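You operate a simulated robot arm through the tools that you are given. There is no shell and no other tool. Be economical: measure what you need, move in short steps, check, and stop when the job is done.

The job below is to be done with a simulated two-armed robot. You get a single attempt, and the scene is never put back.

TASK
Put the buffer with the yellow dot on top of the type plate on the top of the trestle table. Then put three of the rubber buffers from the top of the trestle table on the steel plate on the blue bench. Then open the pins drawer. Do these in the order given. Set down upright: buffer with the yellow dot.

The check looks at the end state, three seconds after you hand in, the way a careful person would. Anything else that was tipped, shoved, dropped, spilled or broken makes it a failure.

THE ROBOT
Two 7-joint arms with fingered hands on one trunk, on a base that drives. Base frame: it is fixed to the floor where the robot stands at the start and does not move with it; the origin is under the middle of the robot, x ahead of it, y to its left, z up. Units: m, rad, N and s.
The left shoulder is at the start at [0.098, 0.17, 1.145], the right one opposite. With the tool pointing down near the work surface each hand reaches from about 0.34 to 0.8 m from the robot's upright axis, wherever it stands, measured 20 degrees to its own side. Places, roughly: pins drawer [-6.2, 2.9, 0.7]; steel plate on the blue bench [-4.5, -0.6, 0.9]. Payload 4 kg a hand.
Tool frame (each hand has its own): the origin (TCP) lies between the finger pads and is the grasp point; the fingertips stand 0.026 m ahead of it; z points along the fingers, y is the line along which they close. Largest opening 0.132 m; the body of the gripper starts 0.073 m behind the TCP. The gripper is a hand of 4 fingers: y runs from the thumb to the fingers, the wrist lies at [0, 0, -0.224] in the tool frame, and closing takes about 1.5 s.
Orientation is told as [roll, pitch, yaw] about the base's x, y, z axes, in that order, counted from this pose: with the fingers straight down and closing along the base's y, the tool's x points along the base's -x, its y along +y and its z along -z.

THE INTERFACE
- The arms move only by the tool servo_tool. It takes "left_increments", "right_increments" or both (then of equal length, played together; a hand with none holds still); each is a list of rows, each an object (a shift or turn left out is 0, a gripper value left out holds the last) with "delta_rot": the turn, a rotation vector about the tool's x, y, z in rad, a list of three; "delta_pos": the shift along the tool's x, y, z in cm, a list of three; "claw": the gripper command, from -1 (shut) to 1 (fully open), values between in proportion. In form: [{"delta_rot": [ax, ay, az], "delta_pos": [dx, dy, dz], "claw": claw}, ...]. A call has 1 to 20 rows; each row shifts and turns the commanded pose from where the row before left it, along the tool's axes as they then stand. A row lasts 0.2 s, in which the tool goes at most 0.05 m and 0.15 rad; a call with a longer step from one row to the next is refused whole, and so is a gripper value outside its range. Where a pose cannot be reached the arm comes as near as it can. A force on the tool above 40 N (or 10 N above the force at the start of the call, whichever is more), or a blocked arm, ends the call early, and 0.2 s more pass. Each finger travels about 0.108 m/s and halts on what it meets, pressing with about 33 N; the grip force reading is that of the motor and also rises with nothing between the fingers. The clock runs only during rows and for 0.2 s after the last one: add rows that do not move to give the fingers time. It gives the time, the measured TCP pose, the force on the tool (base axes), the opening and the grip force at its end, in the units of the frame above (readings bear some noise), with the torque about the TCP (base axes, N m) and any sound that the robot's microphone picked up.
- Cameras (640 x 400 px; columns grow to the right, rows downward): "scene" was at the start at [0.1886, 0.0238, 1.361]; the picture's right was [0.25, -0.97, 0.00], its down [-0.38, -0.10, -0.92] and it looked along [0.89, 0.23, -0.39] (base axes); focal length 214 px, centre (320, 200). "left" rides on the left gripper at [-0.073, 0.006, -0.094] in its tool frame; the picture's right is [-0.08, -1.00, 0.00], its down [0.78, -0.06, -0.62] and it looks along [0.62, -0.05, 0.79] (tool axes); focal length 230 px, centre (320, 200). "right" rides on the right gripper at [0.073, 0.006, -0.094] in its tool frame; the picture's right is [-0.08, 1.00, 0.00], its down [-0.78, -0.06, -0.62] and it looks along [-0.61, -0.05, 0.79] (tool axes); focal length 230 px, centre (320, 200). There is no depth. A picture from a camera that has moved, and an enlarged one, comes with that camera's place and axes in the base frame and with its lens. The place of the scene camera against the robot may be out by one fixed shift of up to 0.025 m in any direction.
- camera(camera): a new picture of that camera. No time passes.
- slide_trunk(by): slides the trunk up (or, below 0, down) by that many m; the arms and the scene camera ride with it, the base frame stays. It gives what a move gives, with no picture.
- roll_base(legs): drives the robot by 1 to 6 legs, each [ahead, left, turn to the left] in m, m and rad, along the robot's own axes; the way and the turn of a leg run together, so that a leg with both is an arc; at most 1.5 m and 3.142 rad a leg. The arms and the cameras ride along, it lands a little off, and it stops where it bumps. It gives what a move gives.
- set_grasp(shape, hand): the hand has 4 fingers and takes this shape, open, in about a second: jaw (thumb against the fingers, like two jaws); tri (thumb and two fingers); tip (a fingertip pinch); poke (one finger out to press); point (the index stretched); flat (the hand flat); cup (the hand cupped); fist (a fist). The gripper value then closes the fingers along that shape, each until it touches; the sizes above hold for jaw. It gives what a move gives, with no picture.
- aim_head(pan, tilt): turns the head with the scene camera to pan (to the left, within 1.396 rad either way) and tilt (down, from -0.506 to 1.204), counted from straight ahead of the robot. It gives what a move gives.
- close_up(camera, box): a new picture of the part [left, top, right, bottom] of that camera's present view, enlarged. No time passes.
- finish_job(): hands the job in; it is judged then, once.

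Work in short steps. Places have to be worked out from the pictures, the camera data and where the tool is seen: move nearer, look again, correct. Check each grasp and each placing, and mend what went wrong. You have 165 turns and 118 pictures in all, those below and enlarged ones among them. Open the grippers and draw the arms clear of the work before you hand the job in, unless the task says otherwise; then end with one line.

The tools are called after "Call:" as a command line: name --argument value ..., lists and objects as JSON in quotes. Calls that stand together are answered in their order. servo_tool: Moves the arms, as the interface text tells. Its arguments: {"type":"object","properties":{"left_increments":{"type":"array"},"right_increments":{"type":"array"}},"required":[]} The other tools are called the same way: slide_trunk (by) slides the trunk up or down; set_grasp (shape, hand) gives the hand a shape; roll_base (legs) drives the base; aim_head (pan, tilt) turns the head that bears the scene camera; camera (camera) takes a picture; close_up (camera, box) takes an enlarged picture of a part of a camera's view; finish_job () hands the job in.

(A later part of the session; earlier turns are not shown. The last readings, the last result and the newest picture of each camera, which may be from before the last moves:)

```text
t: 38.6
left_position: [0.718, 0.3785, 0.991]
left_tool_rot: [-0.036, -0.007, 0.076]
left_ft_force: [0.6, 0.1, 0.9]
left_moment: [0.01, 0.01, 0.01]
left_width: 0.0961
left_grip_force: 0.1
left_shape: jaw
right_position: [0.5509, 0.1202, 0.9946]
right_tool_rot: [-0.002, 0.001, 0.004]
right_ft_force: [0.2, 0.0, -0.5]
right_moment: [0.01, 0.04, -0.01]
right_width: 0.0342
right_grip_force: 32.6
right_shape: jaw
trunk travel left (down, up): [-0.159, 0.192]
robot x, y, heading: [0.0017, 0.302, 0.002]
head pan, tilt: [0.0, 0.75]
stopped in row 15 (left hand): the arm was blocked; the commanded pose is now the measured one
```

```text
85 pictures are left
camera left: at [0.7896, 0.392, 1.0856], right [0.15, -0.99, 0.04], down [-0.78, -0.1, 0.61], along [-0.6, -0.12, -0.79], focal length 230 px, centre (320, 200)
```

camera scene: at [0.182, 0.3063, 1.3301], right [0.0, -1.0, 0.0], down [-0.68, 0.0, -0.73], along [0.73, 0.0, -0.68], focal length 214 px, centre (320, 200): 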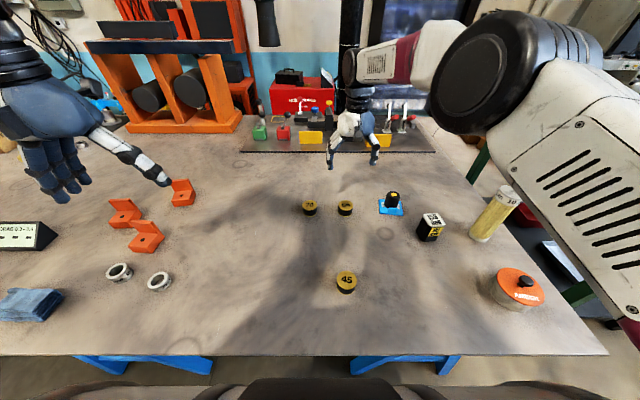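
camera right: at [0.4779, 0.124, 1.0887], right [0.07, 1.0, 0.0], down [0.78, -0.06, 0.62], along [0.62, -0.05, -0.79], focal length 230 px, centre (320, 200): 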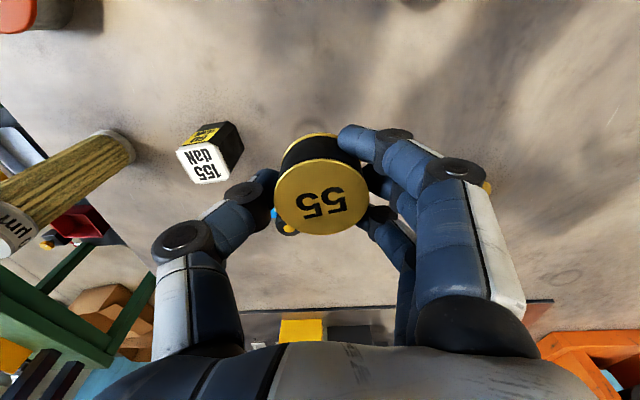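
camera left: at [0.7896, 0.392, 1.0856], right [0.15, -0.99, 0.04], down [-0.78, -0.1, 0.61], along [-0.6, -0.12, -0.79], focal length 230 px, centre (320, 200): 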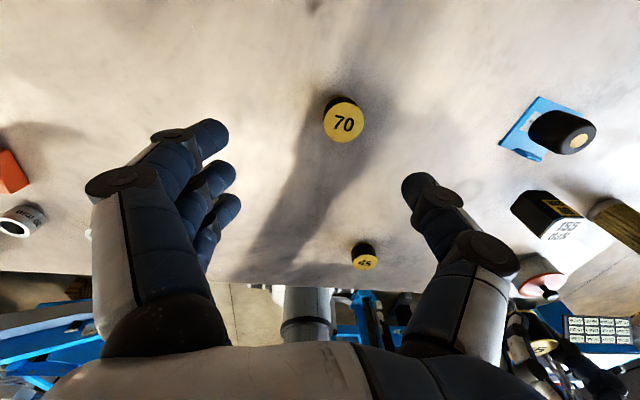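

The 70 confirms at (0.701, 0.338); the left arm hit its crossing limit. I shift the base 0.08 m right to bring it into its range.

Call:
roll_base --legs '[[0, -0.08, 0]]'

Call:
servo_tool --left_increments '[{"delta_rot": [-0.036, 0.007, 0.076], "delta_pos": [0, 1.0, 0]}, {"delta_pos": [0.6, 1.5, 1]}, {"delta_pos": [0.6, 1.2, 1]}, {"delta_pos": [0.4, 0.3, 2]}, {"delta_pos": [0, 0, 2]}, {}]'

Call:
camera --camera "left"

```text
t: 39.6
left_position: [0.7188, 0.2955, 0.9921]
left_tool_rot: [-0.037, -0.01, 0.076]
left_ft_force: [0.4, -0.2, 0.0]
left_moment: [0.01, 0.04, -0.02]
left_width: 0.0957
left_grip_force: 0.0
left_shape: jaw
right_position: [0.5506, 0.0388, 0.9955]
right_tool_rot: [0.003, -0.001, 0.0]
right_ft_force: [0.5, -1.3, -0.5]
right_moment: [0.0, 0.0, -0.03]
right_width: 0.0343
right_grip_force: 32.5
right_shape: jaw
trunk travel left (down, up): [-0.159, 0.192]
robot x, y, heading: [0.0012, 0.2249, -0.001]
head pan, tilt: [0.0, 0.75]
```

```text
t: 41.0
left_position: [0.7018, 0.3366, 0.9325]
left_tool_rot: [0.0, -0.005, 0.0]
left_ft_force: [0.0, 0.9, 0.7]
left_moment: [0.01, -0.03, 0.01]
left_width: 0.096
left_grip_force: 0.1
left_shape: jaw
right_position: [0.5501, 0.0397, 0.9969]
right_tool_rot: [0.0, 0.0, 0.003]
right_ft_force: [-0.3, -0.8, -0.7]
right_moment: [0.0, 0.01, -0.03]
right_width: 0.0346
right_grip_force: 33.1
right_shape: jaw
trunk travel left (down, up): [-0.159, 0.192]
robot x, y, heading: [0.0025, 0.2309, -0.002]
head pan, tilt: [0.0, 0.75]
```

```text
84 pictures are left
camera left: at [0.7739, 0.3417, 1.026], right [0.08, -1.0, 0.0], down [-0.79, -0.06, 0.61], along [-0.61, -0.05, -0.79], focal length 230 px, centre (320, 200)
```

left: 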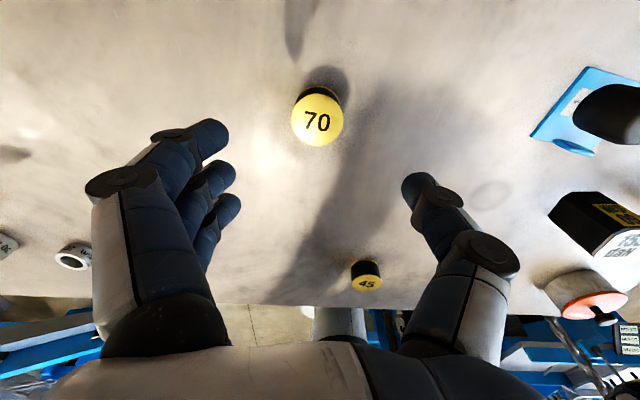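

Centred over the 70. I descend to z≈0.811 and close.

Call:
servo_tool --left_increments '[{"delta_pos": [0, 0.1, 2.4]}, {"delta_pos": [0, 0, 2.4]}, {"delta_pos": [0, 0, 2.4]}, {"delta_pos": [0, 0, 2.4]}, {"delta_pos": [0, 0, 1.5]}, {"delta_pos": [0, 0, 1.0]}, {}, {"claw": 0.1}, {"claw": -0.2}, {"claw": -0.5}, {"claw": -0.8}, {}, {}, {}]'

Call:
camera --camera "left"

```text
t: 44.0
left_position: [0.7013, 0.3375, 0.8111]
left_tool_rot: [-0.001, -0.004, 0.0]
left_ft_force: [-0.1, 0.0, -0.4]
left_moment: [0.01, -0.02, -0.02]
left_width: 0.0346
left_grip_force: 32.9
left_shape: jaw
right_position: [0.5499, 0.0401, 0.996]
right_tool_rot: [0.0, 0.001, 0.002]
right_ft_force: [0.1, -1.8, -1.8]
right_moment: [-0.04, 0.01, -0.02]
right_width: 0.034
right_grip_force: 33.4
right_shape: jaw
trunk travel left (down, up): [-0.159, 0.192]
robot x, y, heading: [0.0007, 0.2261, 0.001]
head pan, tilt: [0.0, 0.75]
```

```text
83 pictures are left
camera left: at [0.7749, 0.3424, 0.9047], right [0.08, -1.0, 0.0], down [-0.79, -0.06, 0.61], along [-0.61, -0.05, -0.79], focal length 230 px, centre (320, 200)
```

left: 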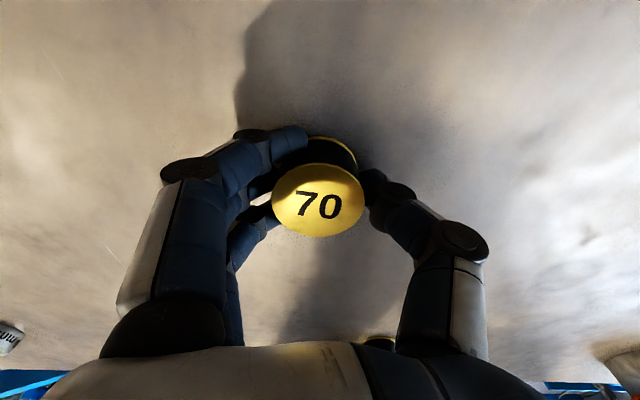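

Held. I lift it and retract both hands close to the body at z≈1.1 for driving.

Call:
servo_tool --left_increments '[{"delta_pos": [0, 0, -1.5]}, {"delta_pos": [0, 0, -2.5]}, {"delta_pos": [0, 0, -4]}, {"delta_pos": [0, 0, -4]}, {"delta_pos": [0, 0, -4]}, {"delta_pos": [2.5, 1, -3]}, {"delta_pos": [3, 1, -3]}, {"delta_pos": [3, 1, -3]}, {"delta_pos": [3, 1, -2]}, {"delta_pos": [3, 1, -2]}, {"delta_pos": [3, 1, 0]}, {"delta_pos": [3, 1, 0]}, {"delta_pos": [3, 1, 0]}, {"delta_pos": [1, 1, 0]}, {}]' --right_increments '[{"delta_pos": [1, 0, -1]}, {"delta_pos": [1, 0, -1]}, {"delta_pos": [1, 0, -1]}, {"delta_pos": [1, 0, -1]}, {"delta_pos": [1, 0, -1]}, {"delta_pos": [1, 0, -1]}, {"delta_pos": [1, 0, -1]}, {"delta_pos": [1, 0, -1]}, {"delta_pos": [1, 0, -1]}, {"delta_pos": [1, 0, -1]}, {}, {}, {}, {}, {}]'

Call:
aim_head --pan 0.0 --tilt 0.4

Call:
camera --camera "scene"

```text
t: 47.2
left_position: [0.5105, 0.4505, 1.0836]
left_tool_rot: [-0.073, -0.009, 0.025]
left_ft_force: [-0.3, -0.2, -0.7]
left_moment: [0.01, 0.0, -0.02]
left_width: 0.0345
left_grip_force: 33.0
left_shape: jaw
left hand out of reach, approached as far as the arm can: row 11, 12, 13, 14
right_position: [0.4499, 0.0379, 1.0969]
right_tool_rot: [-0.002, 0.001, 0.0]
right_ft_force: [0.5, -0.3, -0.9]
right_moment: [0.04, 0.02, -0.02]
right_width: 0.0341
right_grip_force: 33.5
right_shape: jaw
trunk travel left (down, up): [-0.159, 0.192]
robot x, y, heading: [-0.002, 0.2261, -0.002]
head pan, tilt: [0.0, 0.75]
```

```text
t: 48.1
left_position: [0.5113, 0.4527, 1.0808]
left_tool_rot: [-0.073, -0.003, 0.027]
left_ft_force: [0.2, 0.0, -0.7]
left_moment: [-0.01, 0.01, -0.03]
left_width: 0.0345
left_grip_force: 33.0
left_shape: jaw
right_position: [0.4494, 0.0382, 1.0953]
right_tool_rot: [0.0, 0.001, 0.002]
right_ft_force: [0.4, 0.4, -1.5]
right_moment: [0.01, 0.04, -0.02]
right_width: 0.034
right_grip_force: 33.3
right_shape: jaw
trunk travel left (down, up): [-0.159, 0.192]
robot x, y, heading: [0.0011, 0.2266, 0.004]
head pan, tilt: [0.0, 0.4]
```

```text
82 pictures are left
camera scene: at [0.1918, 0.2253, 1.3611], right [0.0, -1.0, 0.0], down [-0.39, 0.0, -0.92], along [0.92, 0.0, -0.39], focal length 214 px, centre (320, 200)
```

scene: 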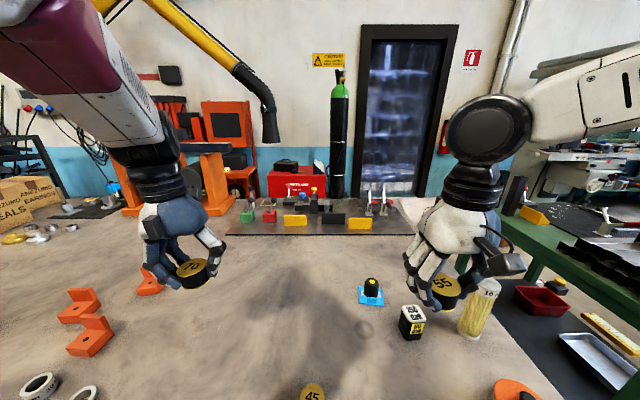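

Both buffers are held. I back away from the table 0.75 m and turn left by 90° to see the room.

Call:
roll_base --legs '[[-0.75, 0, 0], [0, 0, 1.57]]'

Call:
camera --camera "scene"

```text
t: 51.5
left_position: [-0.1122, 0.4542, 1.0811]
left_tool_rot: [-0.085, 0.0, 0.029]
left_ft_force: [0.6, -0.6, -1.6]
left_moment: [-0.03, 0.04, 0.03]
left_width: 0.0347
left_grip_force: 32.9
left_shape: jaw
right_position: [-0.1739, 0.0392, 1.0956]
right_tool_rot: [0.001, 0.0, -0.002]
right_ft_force: [0.8, -0.2, -1.5]
right_moment: [0.02, 0.02, 0.02]
right_width: 0.0343
right_grip_force: 33.4
right_shape: jaw
trunk travel left (down, up): [-0.159, 0.192]
robot x, y, heading: [-0.6241, 0.2267, -0.002]
head pan, tilt: [0.0, 0.4]
stopped in leg 1: the robot was blocked; the commanded pose is now the measured one
```

```text
81 pictures are left
camera scene: at [-0.4302, 0.2269, 1.3606], right [0.0, -1.0, 0.0], down [-0.39, 0.0, -0.92], along [0.92, 0.0, -0.39], focal length 214 px, centre (320, 200)
```

scene: 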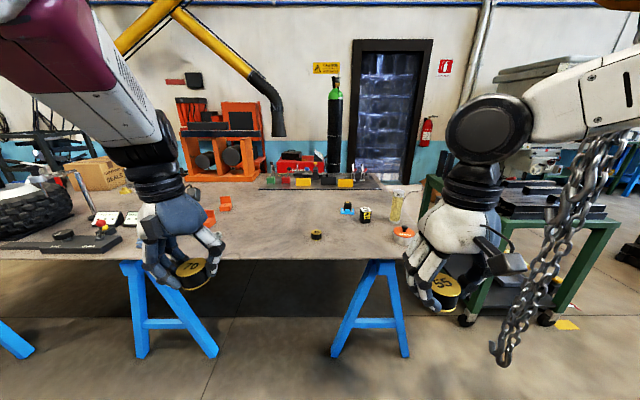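

Something behind stops the base. I look left and right with the head.

Call:
aim_head --pan 1.39 --tilt 0.5

Call:
camera --camera "scene"

Call:
camera --camera "left"

Call:
aim_head --pan -1.39 --tilt 0.5

Call:
camera --camera "scene"

```text
t: 53.0
left_position: [-0.1133, 0.4534, 1.0815]
left_tool_rot: [-0.084, -0.003, 0.031]
left_ft_force: [-0.1, 0.1, 0.1]
left_moment: [0.0, -0.02, -0.03]
left_width: 0.0347
left_grip_force: 32.6
left_shape: jaw
right_position: [-0.1745, 0.039, 1.0966]
right_tool_rot: [0.0, -0.002, 0.0]
right_ft_force: [-0.5, -0.3, -0.9]
right_moment: [-0.04, 0.0, -0.02]
right_width: 0.0343
right_grip_force: 32.9
right_shape: jaw
trunk travel left (down, up): [-0.159, 0.192]
robot x, y, heading: [-0.6259, 0.2286, -0.002]
head pan, tilt: [1.389, 0.499]
```

```text
80 pictures are left
camera scene: at [-0.4338, 0.239, 1.36], right [0.13, -0.99, 0.0], down [-0.4, -0.05, -0.92], along [0.91, 0.12, -0.4], focal length 214 px, centre (320, 200)
```

scene: 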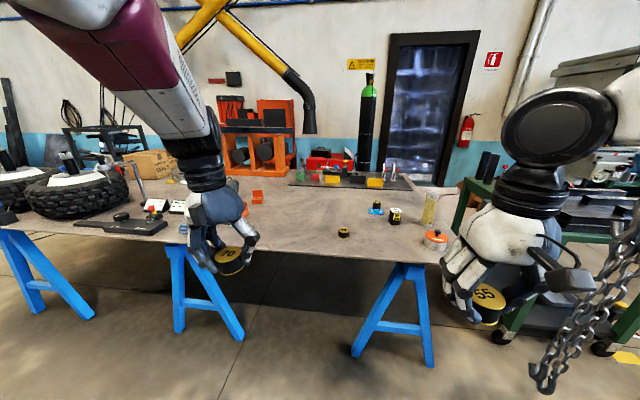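

```text
79 pictures are left
camera left: at [-0.0416, 0.4687, 1.1739], right [0.11, -0.99, 0.08], down [-0.78, -0.03, 0.62], along [-0.61, -0.13, -0.78], focal length 230 px, centre (320, 200)
```

left: 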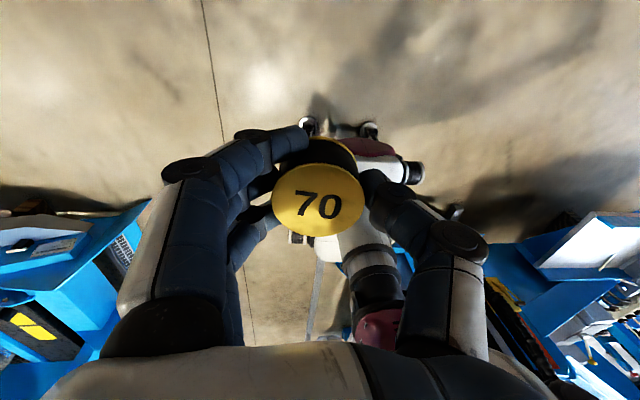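

```text
t: 55.5
left_position: [-0.1127, 0.4549, 1.0815]
left_tool_rot: [-0.082, -0.001, 0.028]
left_ft_force: [-0.1, -0.4, -0.8]
left_moment: [0.0, 0.0, -0.02]
left_width: 0.0346
left_grip_force: 32.9
left_shape: jaw
right_position: [-0.1755, 0.0392, 1.0971]
right_tool_rot: [0.0, -0.004, -0.002]
right_ft_force: [0.2, 0.5, -1.9]
right_moment: [-0.01, -0.02, -0.02]
right_width: 0.0342
right_grip_force: 32.9
right_shape: jaw
trunk travel left (down, up): [-0.159, 0.192]
robot x, y, heading: [-0.6223, 0.2262, 0.001]
head pan, tilt: [-1.389, 0.499]
```

```text
78 pictures are left
camera scene: at [-0.5094, 0.1375, 1.3521], right [-0.98, -0.18, 0.0], down [-0.08, 0.47, -0.88], along [0.16, -0.86, -0.48], focal length 214 px, centre (320, 200)
```

scene: 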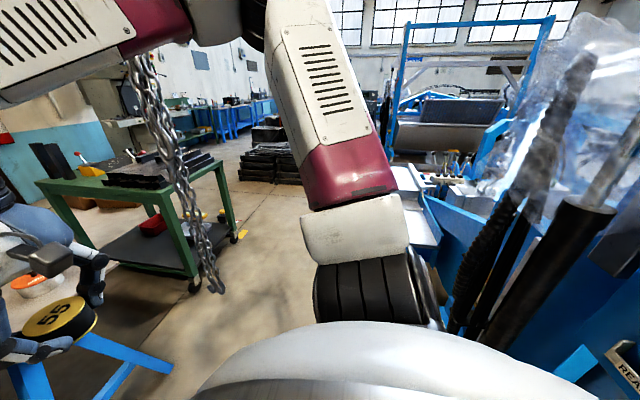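

The head does not really pan left, but right it does: open floor lies to my right (-y), with a hanging chain near (0.1, -0.44) and blue gear behind. I move forward 0.15 m and turn right 90° to look toward -y and back.

Call:
roll_base --legs '[[0.15, 0, 0], [0, 0, -1.57]]'

Call:
camera --camera "scene"

```text
t: 60.6
left_position: [-0.2418, -0.2817, 1.0823]
left_tool_rot: [-0.083, 0.0, -1.528]
left_ft_force: [0.1, 0.2, -1.9]
left_moment: [0.01, -0.01, 0.03]
left_width: 0.0345
left_grip_force: 33.2
left_shape: jaw
right_position: [-0.6564, -0.2258, 1.0966]
right_tool_rot: [0.0, -0.005, -1.555]
right_ft_force: [-0.8, -0.1, -1.3]
right_moment: [-0.01, -0.01, 0.01]
right_width: 0.0343
right_grip_force: 33.2
right_shape: jaw
trunk travel left (down, up): [-0.159, 0.192]
robot x, y, heading: [-0.4745, 0.2255, -1.558]
head pan, tilt: [-1.389, 0.499]
```

```text
77 pictures are left
camera scene: at [-0.5719, 0.1018, 1.3521], right [-0.19, 0.98, 0.0], down [0.47, 0.09, -0.88], along [-0.86, -0.17, -0.48], focal length 214 px, centre (320, 200)
```

scene: 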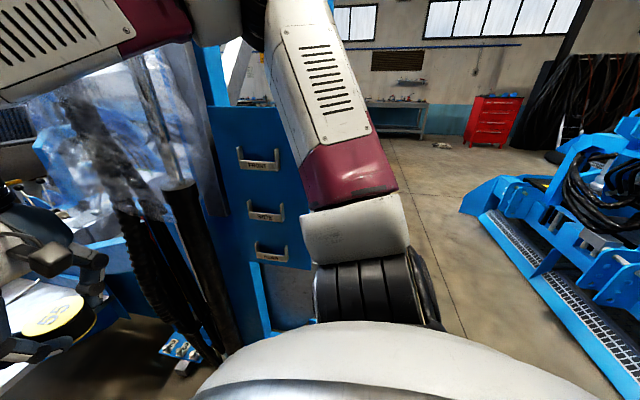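

A corridor runs toward -x with a blue cabinet on its -y side and a low blue machine on the +y side. I turn a further 0.8 rad right and look along the body and toward -x.

Call:
roll_base --legs '[[0, 0, -0.8]]'

Call:
aim_head --pan 0 --tilt 0.5

Call:
camera --camera "scene"

Call:
aim_head --pan -0.7 --tilt 0.5

Call:
camera --camera "scene"

```text
t: 63.1
left_position: [-0.6737, -0.2961, 1.0818]
left_tool_rot: [-0.083, -0.002, -2.323]
left_ft_force: [-0.8, 0.2, -0.8]
left_moment: [0.01, 0.02, 0.02]
left_width: 0.0347
left_grip_force: 33.3
left_shape: jaw
right_position: [-0.9251, 0.0389, 1.0967]
right_tool_rot: [0.003, -0.005, -2.353]
right_ft_force: [1.1, -0.2, -0.4]
right_moment: [-0.01, 0.01, -0.03]
right_width: 0.034
right_grip_force: 32.3
right_shape: jaw
trunk travel left (down, up): [-0.159, 0.192]
robot x, y, heading: [-0.4748, 0.2301, -2.358]
head pan, tilt: [-1.389, 0.499]
```

```text
t: 64.6
left_position: [-0.6738, -0.2964, 1.0825]
left_tool_rot: [-0.083, -0.005, -2.322]
left_ft_force: [0.1, -0.5, -1.1]
left_moment: [0.03, -0.05, 0.02]
left_width: 0.0343
left_grip_force: 32.8
left_shape: jaw
right_position: [-0.9245, 0.0392, 1.0972]
right_tool_rot: [0.0, -0.004, -2.353]
right_ft_force: [-0.7, -0.1, -0.3]
right_moment: [0.01, -0.04, 0.03]
right_width: 0.0339
right_grip_force: 32.6
right_shape: jaw
trunk travel left (down, up): [-0.159, 0.192]
robot x, y, heading: [-0.4751, 0.2242, -2.357]
head pan, tilt: [0.0, 0.499]
```

```text
76 pictures are left
camera scene: at [-0.6241, 0.0863, 1.3521], right [-0.71, 0.71, 0.0], down [0.34, 0.34, -0.88], along [-0.62, -0.62, -0.48], focal length 214 px, centre (320, 200)
```

scene: 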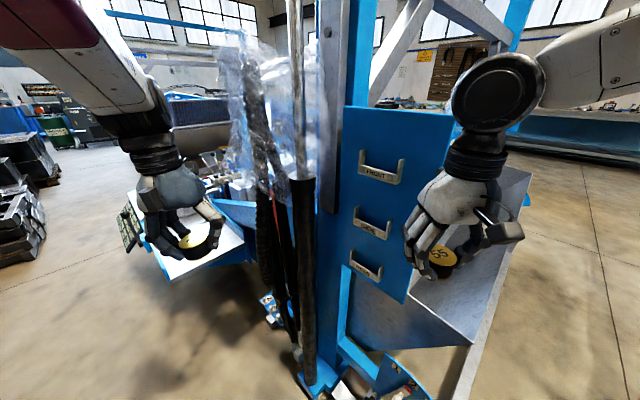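

```text
t: 65.7
left_position: [-0.6733, -0.2969, 1.0809]
left_tool_rot: [-0.085, 0.0, -2.323]
left_ft_force: [0.1, -0.1, -0.4]
left_moment: [-0.03, -0.01, -0.04]
left_width: 0.0344
left_grip_force: 33.1
left_shape: jaw
right_position: [-0.9234, 0.0388, 1.0975]
right_tool_rot: [0.0, -0.004, -2.353]
right_ft_force: [-0.4, -0.7, -1.4]
right_moment: [-0.01, 0.04, 0.02]
right_width: 0.0338
right_grip_force: 33.1
right_shape: jaw
trunk travel left (down, up): [-0.159, 0.192]
robot x, y, heading: [-0.4768, 0.2248, -2.356]
head pan, tilt: [-0.7, 0.499]
```

```text
75 pictures are left
camera scene: at [-0.6504, 0.1427, 1.3521], right [-0.09, 1.0, 0.0], down [0.48, 0.04, -0.88], along [-0.87, -0.08, -0.48], focal length 214 px, centre (320, 200)
```

scene: 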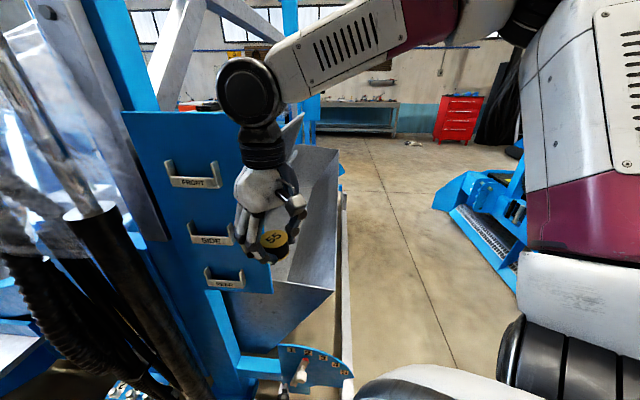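

Behind stands a hopper machine (y<0.2) with a lever near (-1.1, 0.1); the corridor is y≈0.25–1.2. The red cabinet and blue bench are visible at the far end. I shift to y≈0.65 and then face -x.

Call:
roll_base --legs '[[-0.3, -0.3, 0], [0, 0, -0.785]]'

Call:
aim_head --pan 0 --tilt 0.45

Call:
camera --camera "scene"

```text
t: 70.3
left_position: [-0.9853, 0.4115, 1.0812]
left_tool_rot: [-0.084, -0.001, -3.095]
left_ft_force: [0.8, 0.6, -1.3]
left_moment: [0.01, 0.01, 0.01]
left_width: 0.0348
left_grip_force: 33.0
left_shape: jaw
right_position: [-0.9307, 0.8274, 1.0966]
right_tool_rot: [-0.001, -0.004, -3.126]
right_ft_force: [-0.9, 1.4, -1.7]
right_moment: [0.01, 0.01, 0.0]
right_width: 0.0339
right_grip_force: 32.8
right_shape: jaw
trunk travel left (down, up): [-0.159, 0.192]
robot x, y, heading: [-0.4806, 0.6481, -3.128]
head pan, tilt: [-0.7, 0.499]
```

```text
t: 71.4
left_position: [-0.9854, 0.4112, 1.0813]
left_tool_rot: [-0.082, -0.001, -3.093]
left_ft_force: [-0.2, -0.6, -0.9]
left_moment: [-0.03, -0.01, 0.0]
left_width: 0.0345
left_grip_force: 32.8
left_shape: jaw
right_position: [-0.9316, 0.8265, 1.0977]
right_tool_rot: [0.0, -0.002, -3.126]
right_ft_force: [-0.2, -0.4, -0.7]
right_moment: [-0.02, -0.04, 0.0]
right_width: 0.034
right_grip_force: 32.4
right_shape: jaw
trunk travel left (down, up): [-0.159, 0.192]
robot x, y, heading: [-0.475, 0.6527, -3.128]
head pan, tilt: [0.0, 0.45]
```

```text
74 pictures are left
camera scene: at [-0.6869, 0.6456, 1.3565], right [-0.01, 1.0, 0.0], down [0.44, 0.01, -0.9], along [-0.9, -0.01, -0.44], focal length 214 px, centre (320, 200)
```

scene: 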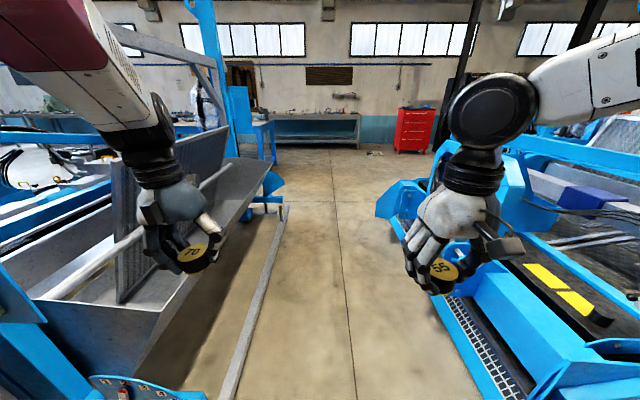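

The corridor spans y≈0.25–1.35. I centre at y≈0.78 and drive forward 2.4 m.

Call:
roll_base --legs '[[0, -0.13, 0], [1.2, 0, 0], [1.2, 0, 0]]'

Call:
camera --camera "scene"

```text
t: 84.1
left_position: [-3.4066, 0.5246, 1.0816]
left_tool_rot: [-0.084, -0.002, -3.104]
left_ft_force: [-0.5, 0.6, -0.6]
left_moment: [-0.02, -0.01, -0.03]
left_width: 0.0344
left_grip_force: 32.7
left_shape: jaw
right_position: [-3.3479, 0.9404, 1.0964]
right_tool_rot: [0.0, -0.003, -3.136]
right_ft_force: [0.2, 0.0, -1.1]
right_moment: [0.03, -0.03, 0.0]
right_width: 0.0341
right_grip_force: 33.0
right_shape: jaw
trunk travel left (down, up): [-0.159, 0.192]
robot x, y, heading: [-2.8983, 0.7566, -3.138]
head pan, tilt: [0.0, 0.45]
```

```text
73 pictures are left
camera scene: at [-3.1068, 0.7562, 1.3565], right [0.0, 1.0, 0.0], down [0.44, 0.0, -0.9], along [-0.9, 0.0, -0.44], focal length 214 px, centre (320, 200)
```

scene: 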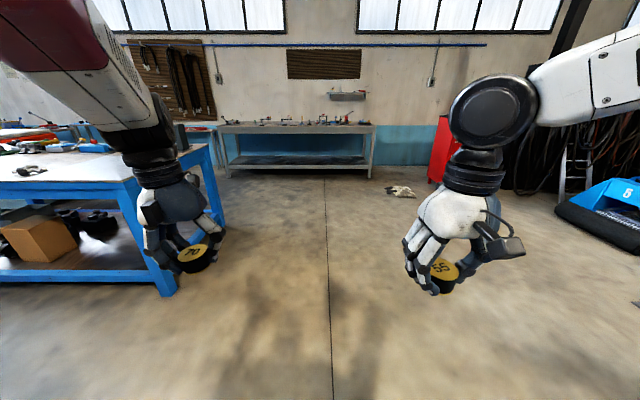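

The blue bench's end is at y≈-0.37, x from -4.25 to -5.1. I drive to x≈-4.45 and turn left to face the bench end (-y).

Call:
roll_base --legs '[[1.5, 0, 0], [0, 0, 1.57]]'

Call:
camera --camera "scene"

```text
t: 95.7
left_position: [-4.186, 0.2372, 1.0821]
left_tool_rot: [-0.084, -0.002, -1.478]
left_ft_force: [0.8, 0.9, -0.3]
left_moment: [-0.01, -0.03, 0.01]
left_width: 0.0344
left_grip_force: 32.9
left_shape: jaw
right_position: [-4.6031, 0.2724, 1.097]
right_tool_rot: [0.0, -0.003, -1.507]
right_ft_force: [0.0, 0.9, -1.7]
right_moment: [-0.03, 0.0, 0.0]
right_width: 0.0339
right_grip_force: 33.1
right_shape: jaw
trunk travel left (down, up): [-0.159, 0.192]
robot x, y, heading: [-4.4416, 0.7302, -1.512]
head pan, tilt: [0.0, 0.45]
```

```text
72 pictures are left
camera scene: at [-4.4415, 0.5333, 1.3565], right [-1.0, -0.06, 0.0], down [-0.03, 0.43, -0.9], along [0.05, -0.9, -0.44], focal length 214 px, centre (320, 200)
```

scene: 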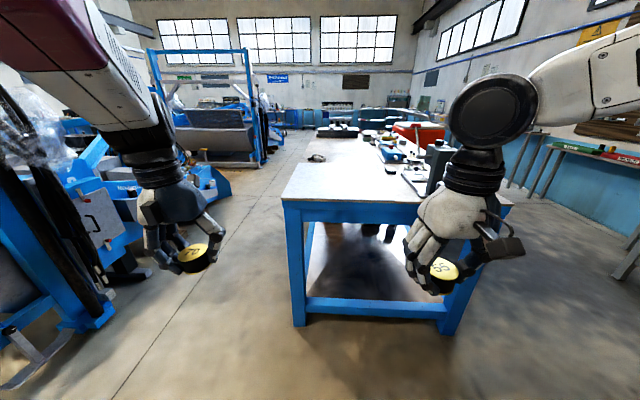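

The bench is ahead, its front edge near y≈-0.41. I zoom on its top to find the steel plate.

Call:
close_up --camera "scene" --box '[270, 100, 510, 250]'

```text
2.67 times, centred on (390, 175) of scene
camera zoom: at [-4.4415, 0.5333, 1.3565], right [-1.0, -0.06, 0.0], down [-0.03, 0.43, -0.9], along [0.05, -0.9, -0.44], focal length 572 px, centre (133, 267)
```

zoom: 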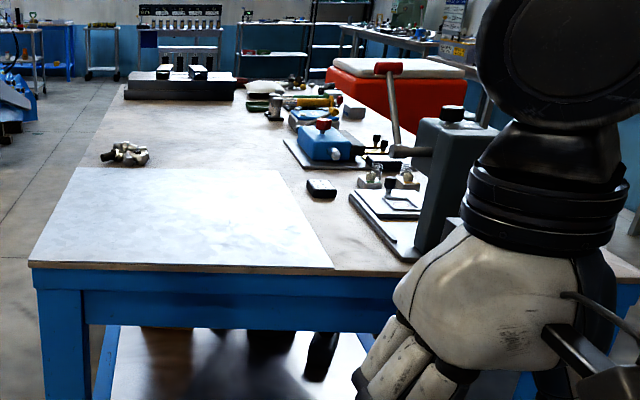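

The steel plate covers about x -4.20…-4.76, y -0.41…-1.03, empty. I square the heading and drive 0.58 m forward.

Call:
roll_base --legs '[[0, 0, -0.057], [0.58, 0, 0]]'

Call:
aim_head --pan 0 --tilt 0.8

Call:
camera --camera "scene"

```text
t: 99.3
left_position: [-4.2099, -0.346, 1.0798]
left_tool_rot: [-0.084, 0.0, -1.531]
left_ft_force: [0.6, 0.5, -0.8]
left_moment: [0.05, 0.04, 0.01]
left_width: 0.0343
left_grip_force: 33.1
left_shape: jaw
right_position: [-4.6255, -0.2884, 1.0974]
right_tool_rot: [-0.001, -0.003, -1.562]
right_ft_force: [-0.3, -0.6, -2.3]
right_moment: [0.02, 0.0, 0.02]
right_width: 0.0337
right_grip_force: 33.6
right_shape: jaw
trunk travel left (down, up): [-0.159, 0.192]
robot x, y, heading: [-4.441, 0.1644, -1.562]
head pan, tilt: [0.0, 0.45]
```

```text
t: 100.2
left_position: [-4.2092, -0.345, 1.0831]
left_tool_rot: [-0.084, -0.001, -1.532]
left_ft_force: [0.0, 0.1, -0.8]
left_moment: [-0.02, 0.01, 0.0]
left_width: 0.0343
left_grip_force: 32.8
left_shape: jaw
right_position: [-4.6252, -0.2881, 1.0984]
right_tool_rot: [0.0, -0.003, -1.561]
right_ft_force: [1.1, -0.4, -1.4]
right_moment: [0.0, 0.0, -0.03]
right_width: 0.0339
right_grip_force: 33.1
right_shape: jaw
trunk travel left (down, up): [-0.159, 0.192]
robot x, y, heading: [-4.4416, 0.1647, -1.562]
head pan, tilt: [0.0, 0.799]
```

```text
70 pictures are left
camera scene: at [-4.4496, -0.0248, 1.3262], right [-1.0, -0.01, 0.0], down [0.0, 0.72, -0.7], along [0.0, -0.7, -0.72], focal length 214 px, centre (320, 200)
```

scene: 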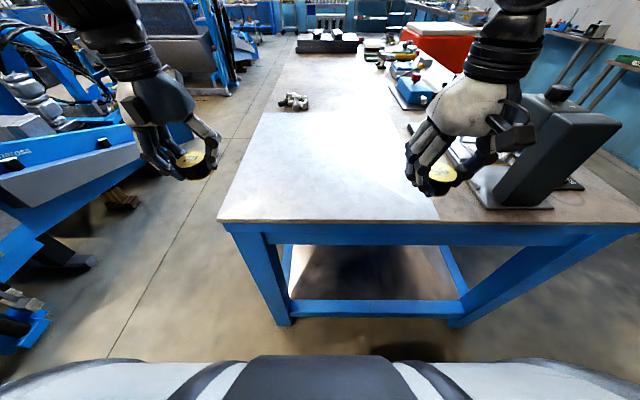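

The plate's edge is near y≈-0.36 with top z≈0.90–0.93. I bring both hands over it at z≈1.01 and look with a wrist camera.

Call:
servo_tool --left_increments '[{"delta_rot": [-0.08, 0, 0.03]}, {"delta_pos": [-2.0, -1.3, 0]}, {"delta_pos": [-2.0, -1.3, 0]}, {"delta_pos": [-2.0, -1.3, 0]}, {"delta_pos": [-2.0, -1.3, 0]}, {"delta_pos": [-2.0, -1.3, 0]}, {"delta_pos": [-2.0, -1.3, 0]}, {"delta_pos": [-2.0, -1.3, 1]}, {"delta_pos": [-2.0, -1.3, 2]}, {"delta_pos": [-2.0, -1.3, 2]}, {"delta_pos": [-1.0, -1.3, 2]}, {}]' --right_increments '[{"delta_pos": [-2.4, 0.25, 0]}, {"delta_pos": [-2.4, 0.25, 0]}, {"delta_pos": [-2.4, 0.25, 0]}, {"delta_pos": [-2.4, 0.25, 0]}, {"delta_pos": [-2.4, 0.25, 0]}, {"delta_pos": [-2.4, 0.25, 0]}, {"delta_pos": [-2.4, 0.25, 1]}, {"delta_pos": [-2.4, 0.25, 2]}, {"delta_pos": [-2.4, 0.25, 2]}, {"delta_pos": [-2.4, 0.25, 2]}, {"delta_pos": [0, 0, 1.5]}, {}]'

Call:
camera --camera "right"

Call:
camera --camera "scene"

```text
t: 102.8
left_position: [-4.3311, -0.5371, 1.0146]
left_tool_rot: [-0.011, -0.004, -1.549]
left_ft_force: [0.2, 0.1, -1.7]
left_moment: [0.0, 0.02, 0.01]
left_width: 0.0341
left_grip_force: 33.3
left_shape: jaw
right_position: [-4.5997, -0.5283, 1.013]
right_tool_rot: [0.0, -0.002, -1.561]
right_ft_force: [0.5, 0.3, -1.5]
right_moment: [0.06, 0.02, -0.01]
right_width: 0.0339
right_grip_force: 32.7
right_shape: jaw
trunk travel left (down, up): [-0.159, 0.192]
robot x, y, heading: [-4.4423, 0.1606, -1.567]
head pan, tilt: [0.0, 0.799]
```

```text
69 pictures are left
camera right: at [-4.5927, -0.4565, 1.1067], right [1.0, -0.07, 0.0], down [-0.05, -0.78, 0.62], along [-0.04, -0.62, -0.79], focal length 230 px, centre (320, 200)
```

right: 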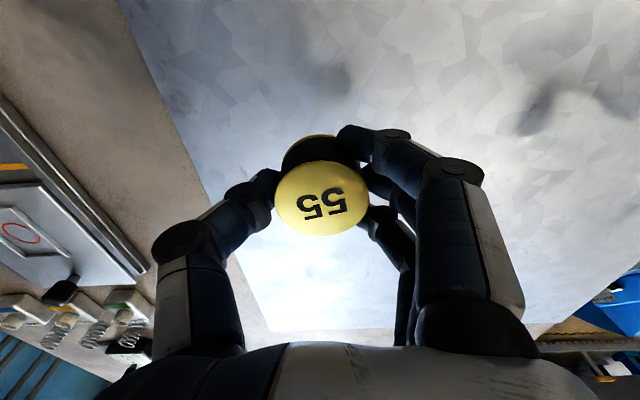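

```text
68 pictures are left
camera scene: at [-4.4495, -0.0247, 1.3262], right [-1.0, -0.01, 0.0], down [-0.01, 0.72, -0.7], along [0.0, -0.7, -0.72], focal length 214 px, centre (320, 200)
```

scene: 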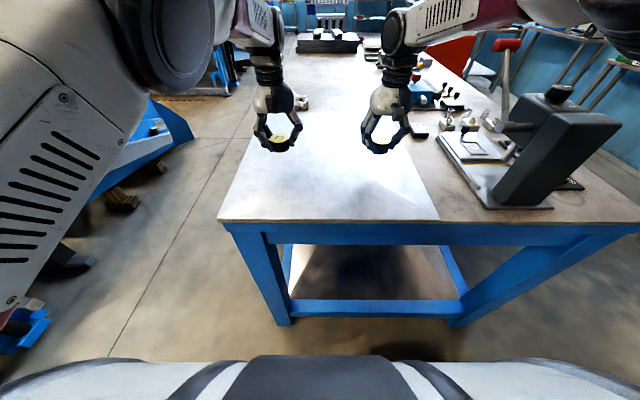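

Both are over the plate with about 0.12 m margin at the sides. I lower both by 5 cm and check the force.

Call:
servo_tool --left_increments '[{"delta_rot": [-0.011, 0, 0.014], "delta_pos": [0, 0, 1]}, {"delta_pos": [0, 0, 1]}, {"delta_pos": [0, 0, 1]}, {"delta_pos": [0, 0, 1]}, {"delta_pos": [0, 0, 0.5]}, {"delta_pos": [0, 0, 0.5]}, {}, {}]' --right_increments '[{"delta_pos": [0, 0, 1]}, {"delta_pos": [0, 0, 1]}, {"delta_pos": [0, 0, 1]}, {"delta_pos": [0, 0, 1]}, {"delta_pos": [0, 0, 0.5]}, {"delta_pos": [0, 0, 0.5]}, {}, {}]'

Call:
close_up --camera "scene" --box '[230, 80, 430, 220]'

```text
t: 104.6
left_position: [-4.3289, -0.5389, 0.9629]
left_tool_rot: [0.001, -0.006, -1.563]
left_ft_force: [0.8, -0.4, -1.9]
left_moment: [0.03, 0.0, 0.03]
left_width: 0.034
left_grip_force: 33.1
left_shape: jaw
right_position: [-4.5991, -0.5275, 0.9634]
right_tool_rot: [0.0, -0.005, -1.56]
right_ft_force: [-1.0, -0.4, -0.9]
right_moment: [-0.05, 0.04, -0.01]
right_width: 0.0337
right_grip_force: 33.3
right_shape: jaw
trunk travel left (down, up): [-0.159, 0.192]
robot x, y, heading: [-4.4464, 0.1636, -1.563]
head pan, tilt: [0.0, 0.799]
```

```text
2.86 times, centred on (330, 150) of scene
camera zoom: at [-4.4496, -0.025, 1.3261], right [-1.0, -0.01, 0.0], down [0.0, 0.72, -0.7], along [0.0, -0.7, -0.72], focal length 613 px, centre (291, 343)
```

zoom: 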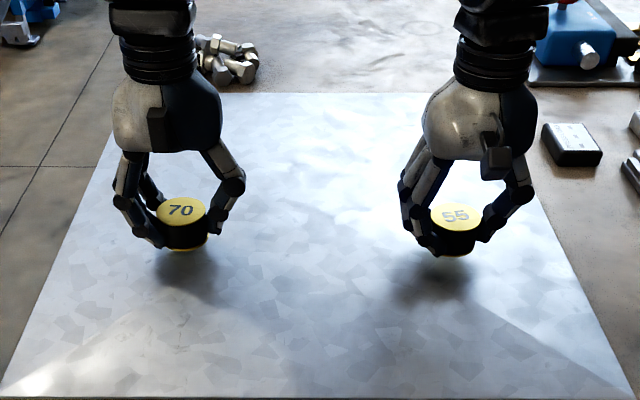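

Still hovering. I lower both another 2 cm in small steps.

Call:
servo_tool --left_increments '[{"delta_pos": [0, 0, 0.5]}, {"delta_pos": [0, 0, 0.5]}, {"delta_pos": [0, 0, 0.5]}, {"delta_pos": [0, 0, 0.5]}, {}]' --right_increments '[{"delta_pos": [0, 0, 0.5]}, {"delta_pos": [0, 0, 0.5]}, {"delta_pos": [0, 0, 0.5]}, {"delta_pos": [0, 0, 0.5]}, {}]'

Call:
close_up --camera "scene" --box '[230, 80, 430, 220]'

```text
t: 105.8
left_position: [-4.33, -0.5371, 0.9536]
left_tool_rot: [0.002, -0.021, -1.562]
left_ft_force: [-2.5, -8.2, 26.5]
left_moment: [-0.1, 0.03, -0.06]
left_width: 0.0347
left_grip_force: 33.4
left_shape: jaw
right_position: [-4.5975, -0.5283, 0.9515]
right_tool_rot: [0.002, -0.017, -1.563]
right_ft_force: [0.2, -9.7, 35.6]
right_moment: [-0.28, -0.13, -0.04]
right_width: 0.0352
right_grip_force: 32.8
right_shape: jaw
trunk travel left (down, up): [-0.159, 0.192]
robot x, y, heading: [-4.4417, 0.1626, -1.567]
head pan, tilt: [0.0, 0.799]
```

```text
2.86 times, centred on (330, 150) of scene
camera zoom: at [-4.4497, -0.0198, 1.3281], right [-1.0, -0.01, 0.0], down [0.0, 0.71, -0.7], along [0.0, -0.7, -0.71], focal length 613 px, centre (291, 343)
```

zoom: 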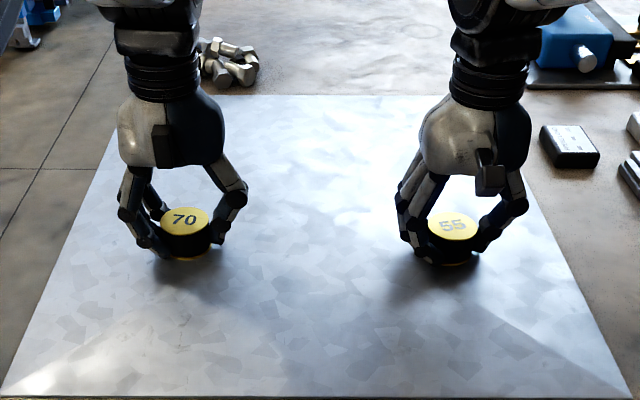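

Contact at z≈0.953 (surface ≈0.922), pressing 26–36 N. I relieve by 0.9 cm and then open gently.

Call:
servo_tool --left_increments '[{"delta_pos": [0, 0, -0.5]}, {"delta_pos": [0, 0, -0.4]}, {}]' --right_increments '[{"delta_pos": [0, 0, -0.5]}, {"delta_pos": [0, 0, -0.4]}, {}]'

```text
t: 106.2
left_position: [-4.3297, -0.5384, 0.9533]
left_tool_rot: [0.002, -0.019, -1.559]
left_ft_force: [-8.1, 4.7, 24.8]
left_moment: [0.14, 0.12, -0.02]
left_width: 0.0366
left_grip_force: 32.9
left_shape: jaw
right_position: [-4.5971, -0.5281, 0.9513]
right_tool_rot: [0.006, -0.016, -1.563]
right_ft_force: [2.4, -0.3, 17.0]
right_moment: [0.01, -0.11, 0.03]
right_width: 0.0347
right_grip_force: 33.0
right_shape: jaw
trunk travel left (down, up): [-0.159, 0.192]
robot x, y, heading: [-4.4372, 0.1632, -1.561]
head pan, tilt: [0.0, 0.799]
stopped in row 2 (left hand): the force on the tool passed its limit (the readings are from after the stop); the commanded pose is now the measured one
```

I ease up slightly more.

Call:
servo_tool --left_increments '[{"delta_pos": [0, 0, -0.1]}, {"delta_pos": [0, 0, -0.1]}, {}]' --right_increments '[{"delta_pos": [0, 0, -0.1]}, {"delta_pos": [0, 0, -0.1]}, {}]'

```text
t: 107.0
left_position: [-4.3302, -0.5375, 0.953]
left_tool_rot: [0.005, -0.01, -1.561]
left_ft_force: [-6.7, 4.2, 22.2]
left_moment: [0.13, 0.18, -0.01]
left_width: 0.0368
left_grip_force: 33.0
left_shape: jaw
right_position: [-4.5988, -0.528, 0.9516]
right_tool_rot: [0.004, -0.008, -1.563]
right_ft_force: [0.5, -5.5, 12.9]
right_moment: [-0.16, -0.09, -0.02]
right_width: 0.0351
right_grip_force: 33.4
right_shape: jaw
trunk travel left (down, up): [-0.159, 0.192]
robot x, y, heading: [-4.4422, 0.1622, -1.564]
head pan, tilt: [0.0, 0.799]
```

Call:
servo_tool --left_increments '[{"delta_pos": [0, 0, -0.15]}, {"delta_pos": [0, 0, -0.15]}, {}, {}]' --right_increments '[{"delta_pos": [0, 0, -0.1]}, {"delta_pos": [0, 0, -0.1]}, {}, {}]'

```text
t: 108.0
left_position: [-4.3298, -0.5382, 0.9548]
left_tool_rot: [0.006, -0.009, -1.562]
left_ft_force: [-3.7, -2.3, 4.1]
left_moment: [-0.01, 0.04, 0.0]
left_width: 0.0361
left_grip_force: 33.5
left_shape: jaw
right_position: [-4.5982, -0.5281, 0.9529]
right_tool_rot: [0.003, -0.006, -1.562]
right_ft_force: [-0.4, 2.1, 11.1]
right_moment: [-0.01, -0.1, -0.03]
right_width: 0.0349
right_grip_force: 32.9
right_shape: jaw
trunk travel left (down, up): [-0.159, 0.192]
robot x, y, heading: [-4.4411, 0.1637, -1.564]
head pan, tilt: [0.0, 0.799]
```

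Now light contact. I open both hands gradually.

Call:
servo_tool --left_increments '[{"claw": -0.5}, {"claw": -0.35}, {"claw": -0.2}, {"claw": 0.0}, {"claw": 0.2}, {"claw": 0.45}, {}, {}]' --right_increments '[{"claw": -0.5}, {"claw": -0.35}, {"claw": -0.2}, {"claw": 0.0}, {"claw": 0.2}, {"claw": 0.45}, {}, {}]'

Call:
close_up --camera "scene" --box '[230, 80, 430, 220]'

```text
t: 109.8
left_position: [-4.3302, -0.5393, 0.9536]
left_tool_rot: [0.005, -0.011, -1.561]
left_ft_force: [-0.1, -0.8, -1.1]
left_moment: [0.01, -0.03, 0.0]
left_width: 0.0953
left_grip_force: 0.1
left_shape: jaw
right_position: [-4.5971, -0.529, 0.9525]
right_tool_rot: [0.003, -0.006, -1.562]
right_ft_force: [-0.1, -0.2, 0.0]
right_moment: [0.0, 0.01, -0.02]
right_width: 0.0953
right_grip_force: 0.0
right_shape: jaw
trunk travel left (down, up): [-0.159, 0.192]
robot x, y, heading: [-4.4424, 0.1616, -1.563]
head pan, tilt: [0.0, 0.799]
```

```text
2.86 times, centred on (330, 150) of scene
camera zoom: at [-4.4497, -0.025, 1.3261], right [-1.0, -0.01, 0.0], down [0.0, 0.72, -0.7], along [0.0, -0.7, -0.72], focal length 613 px, centre (291, 343)
```

zoom: 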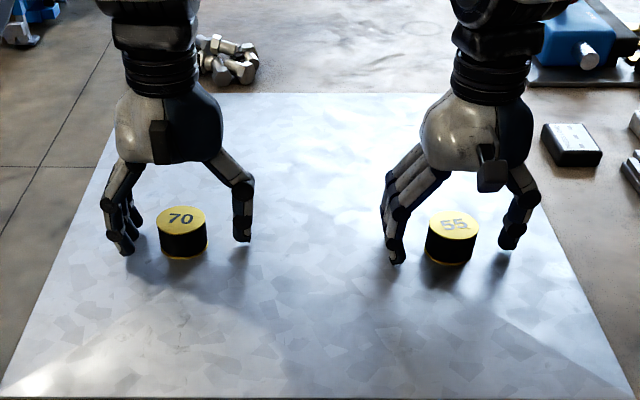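

Both stand on the plate. I lift straight up, retract, and then drive back: reverse, turn, corridor.

Call:
servo_tool --left_increments '[{"delta_pos": [0, 0, -1.5]}, {"delta_pos": [0, 0, -2.5]}, {"delta_pos": [0, 0, -3]}, {"delta_pos": [0, 0, -3]}, {"delta_pos": [0, 0, -2]}, {"delta_pos": [2.5, 1.5, 0]}, {"delta_pos": [2.5, 1.5, 0]}, {"delta_pos": [2.5, 1.5, 0]}, {"delta_pos": [2.5, 1.5, 0]}, {"delta_pos": [2.5, 1.5, 0]}, {"delta_pos": [2.5, 1.5, 0]}, {"delta_pos": [2.5, 1, 0]}, {}]' --right_increments '[{"delta_pos": [0, 0, -1.5]}, {"delta_pos": [0, 0, -2.5]}, {"delta_pos": [0, 0, -3]}, {"delta_pos": [0, 0, -3]}, {"delta_pos": [0, 0, -4]}, {"delta_pos": [3.2, -0.3, 0]}, {"delta_pos": [3.2, -0.3, 0]}, {"delta_pos": [3.2, -0.3, 0]}, {"delta_pos": [3.2, -0.3, 0]}, {"delta_pos": [3.2, -0.3, 0]}, {"delta_pos": [3.2, -0.3, 0]}, {"delta_pos": [3.2, -0.3, 0]}, {}]'

Call:
camera --camera "scene"

```text
t: 112.6
left_position: [-4.2307, -0.3641, 1.0734]
left_tool_rot: [0.004, -0.008, -1.559]
left_ft_force: [-0.4, -1.0, 0.8]
left_moment: [0.01, 0.01, 0.01]
left_width: 0.0952
left_grip_force: 0.1
left_shape: jaw
right_position: [-4.6213, -0.3054, 1.0913]
right_tool_rot: [0.003, -0.006, -1.562]
right_ft_force: [0.3, -0.2, 0.0]
right_moment: [-0.02, 0.02, -0.01]
right_width: 0.0953
right_grip_force: 0.1
right_shape: jaw
trunk travel left (down, up): [-0.159, 0.192]
robot x, y, heading: [-4.4383, 0.1612, -1.564]
head pan, tilt: [0.0, 0.799]
```

```text
64 pictures are left
camera scene: at [-4.4492, -0.0258, 1.3259], right [-1.0, -0.01, 0.0], down [-0.01, 0.72, -0.7], along [0.0, -0.7, -0.72], focal length 214 px, centre (320, 200)
```

scene: 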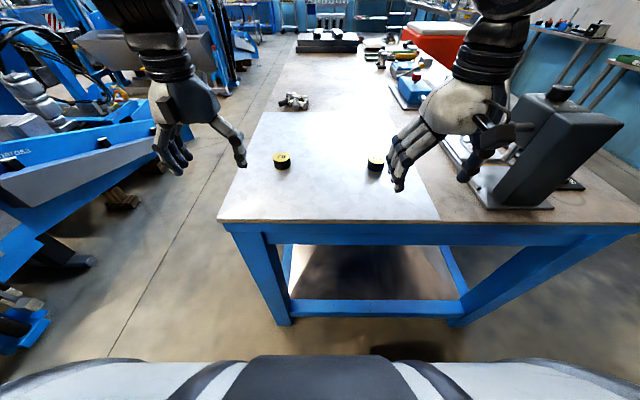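

Both buffers stand. I reverse 0.6 m and turn left to face +x, then check the corridor.

Call:
roll_base --legs '[[-0.6, 0, 0], [0, 0, 1.565]]'

Call:
aim_head --pan 0 --tilt 0.5

Call:
camera --camera "scene"

```text
t: 119.8
left_position: [-3.9214, 0.9813, 1.0734]
left_tool_rot: [0.007, -0.01, 0.016]
left_ft_force: [0.4, -0.3, -0.2]
left_moment: [-0.02, 0.03, 0.01]
left_width: 0.0953
left_grip_force: 0.1
left_shape: jaw
right_position: [-3.978, 0.5907, 1.0901]
right_tool_rot: [0.001, -0.007, 0.014]
right_ft_force: [1.1, 0.0, -0.2]
right_moment: [-0.01, 0.03, -0.03]
right_width: 0.0954
right_grip_force: 0.0
right_shape: jaw
trunk travel left (down, up): [-0.159, 0.192]
robot x, y, heading: [-4.4499, 0.7659, 0.011]
head pan, tilt: [0.0, 0.799]
```

```text
t: 120.7
left_position: [-3.9207, 0.9824, 1.0737]
left_tool_rot: [0.005, -0.009, 0.016]
left_ft_force: [0.3, -0.1, 0.7]
left_moment: [-0.02, -0.01, -0.03]
left_width: 0.0952
left_grip_force: 0.1
left_shape: jaw
right_position: [-3.9786, 0.5903, 1.092]
right_tool_rot: [0.0, -0.009, 0.014]
right_ft_force: [0.0, 0.0, -0.1]
right_moment: [-0.05, 0.0, -0.01]
right_width: 0.0955
right_grip_force: 0.1
right_shape: jaw
trunk travel left (down, up): [-0.159, 0.192]
robot x, y, heading: [-4.4452, 0.7688, 0.016]
head pan, tilt: [0.0, 0.499]
```

```text
63 pictures are left
camera scene: at [-4.2567, 0.7706, 1.352], right [0.01, -1.0, 0.0], down [-0.48, -0.01, -0.88], along [0.88, 0.01, -0.48], focal length 214 px, centre (320, 200)
```

scene: 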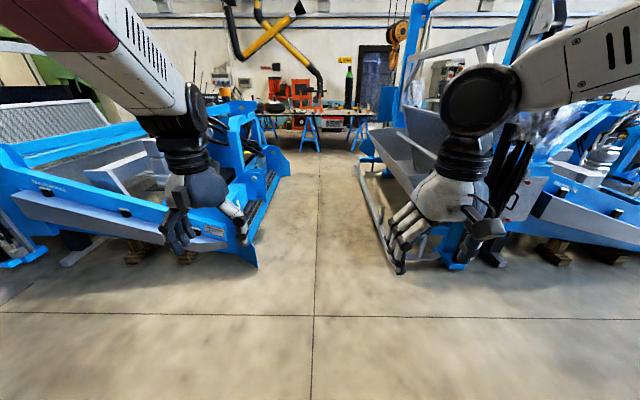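

The corridor is clear. I straighten up and drive 3.9 m back toward the table.

Call:
roll_base --legs '[[0, 0, -0.014], [1.3, 0, 0], [1.3, 0, 0], [1.25, 0, 0]]'

Call:
camera --camera "scene"

```text
t: 139.7
left_position: [-0.039, 0.9576, 1.0747]
left_tool_rot: [0.006, -0.009, -0.008]
left_ft_force: [-0.3, 0.1, 0.4]
left_moment: [-0.04, 0.01, 0.03]
left_width: 0.0954
left_grip_force: 0.1
left_shape: jaw
right_position: [-0.1062, 0.5671, 1.0907]
right_tool_rot: [0.002, -0.006, -0.009]
right_ft_force: [0.1, -0.3, 0.8]
right_moment: [0.02, 0.01, 0.03]
right_width: 0.0953
right_grip_force: 0.0
right_shape: jaw
trunk travel left (down, up): [-0.159, 0.192]
robot x, y, heading: [-0.5671, 0.7555, -0.009]
head pan, tilt: [0.0, 0.499]
```

```text
62 pictures are left
camera scene: at [-0.38, 0.754, 1.3521], right [-0.01, -1.0, 0.0], down [-0.48, 0.01, -0.88], along [0.88, -0.01, -0.48], focal length 214 px, centre (320, 200)
```

scene: 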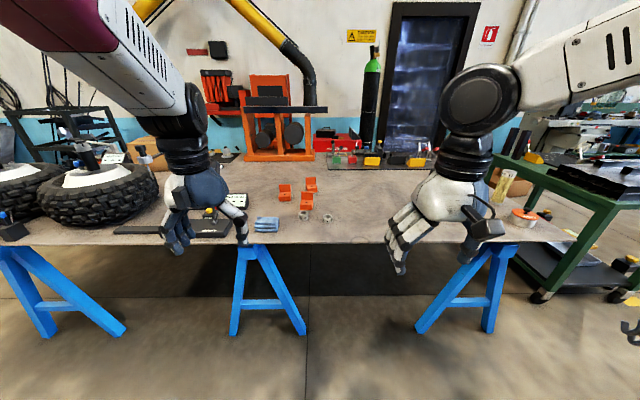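

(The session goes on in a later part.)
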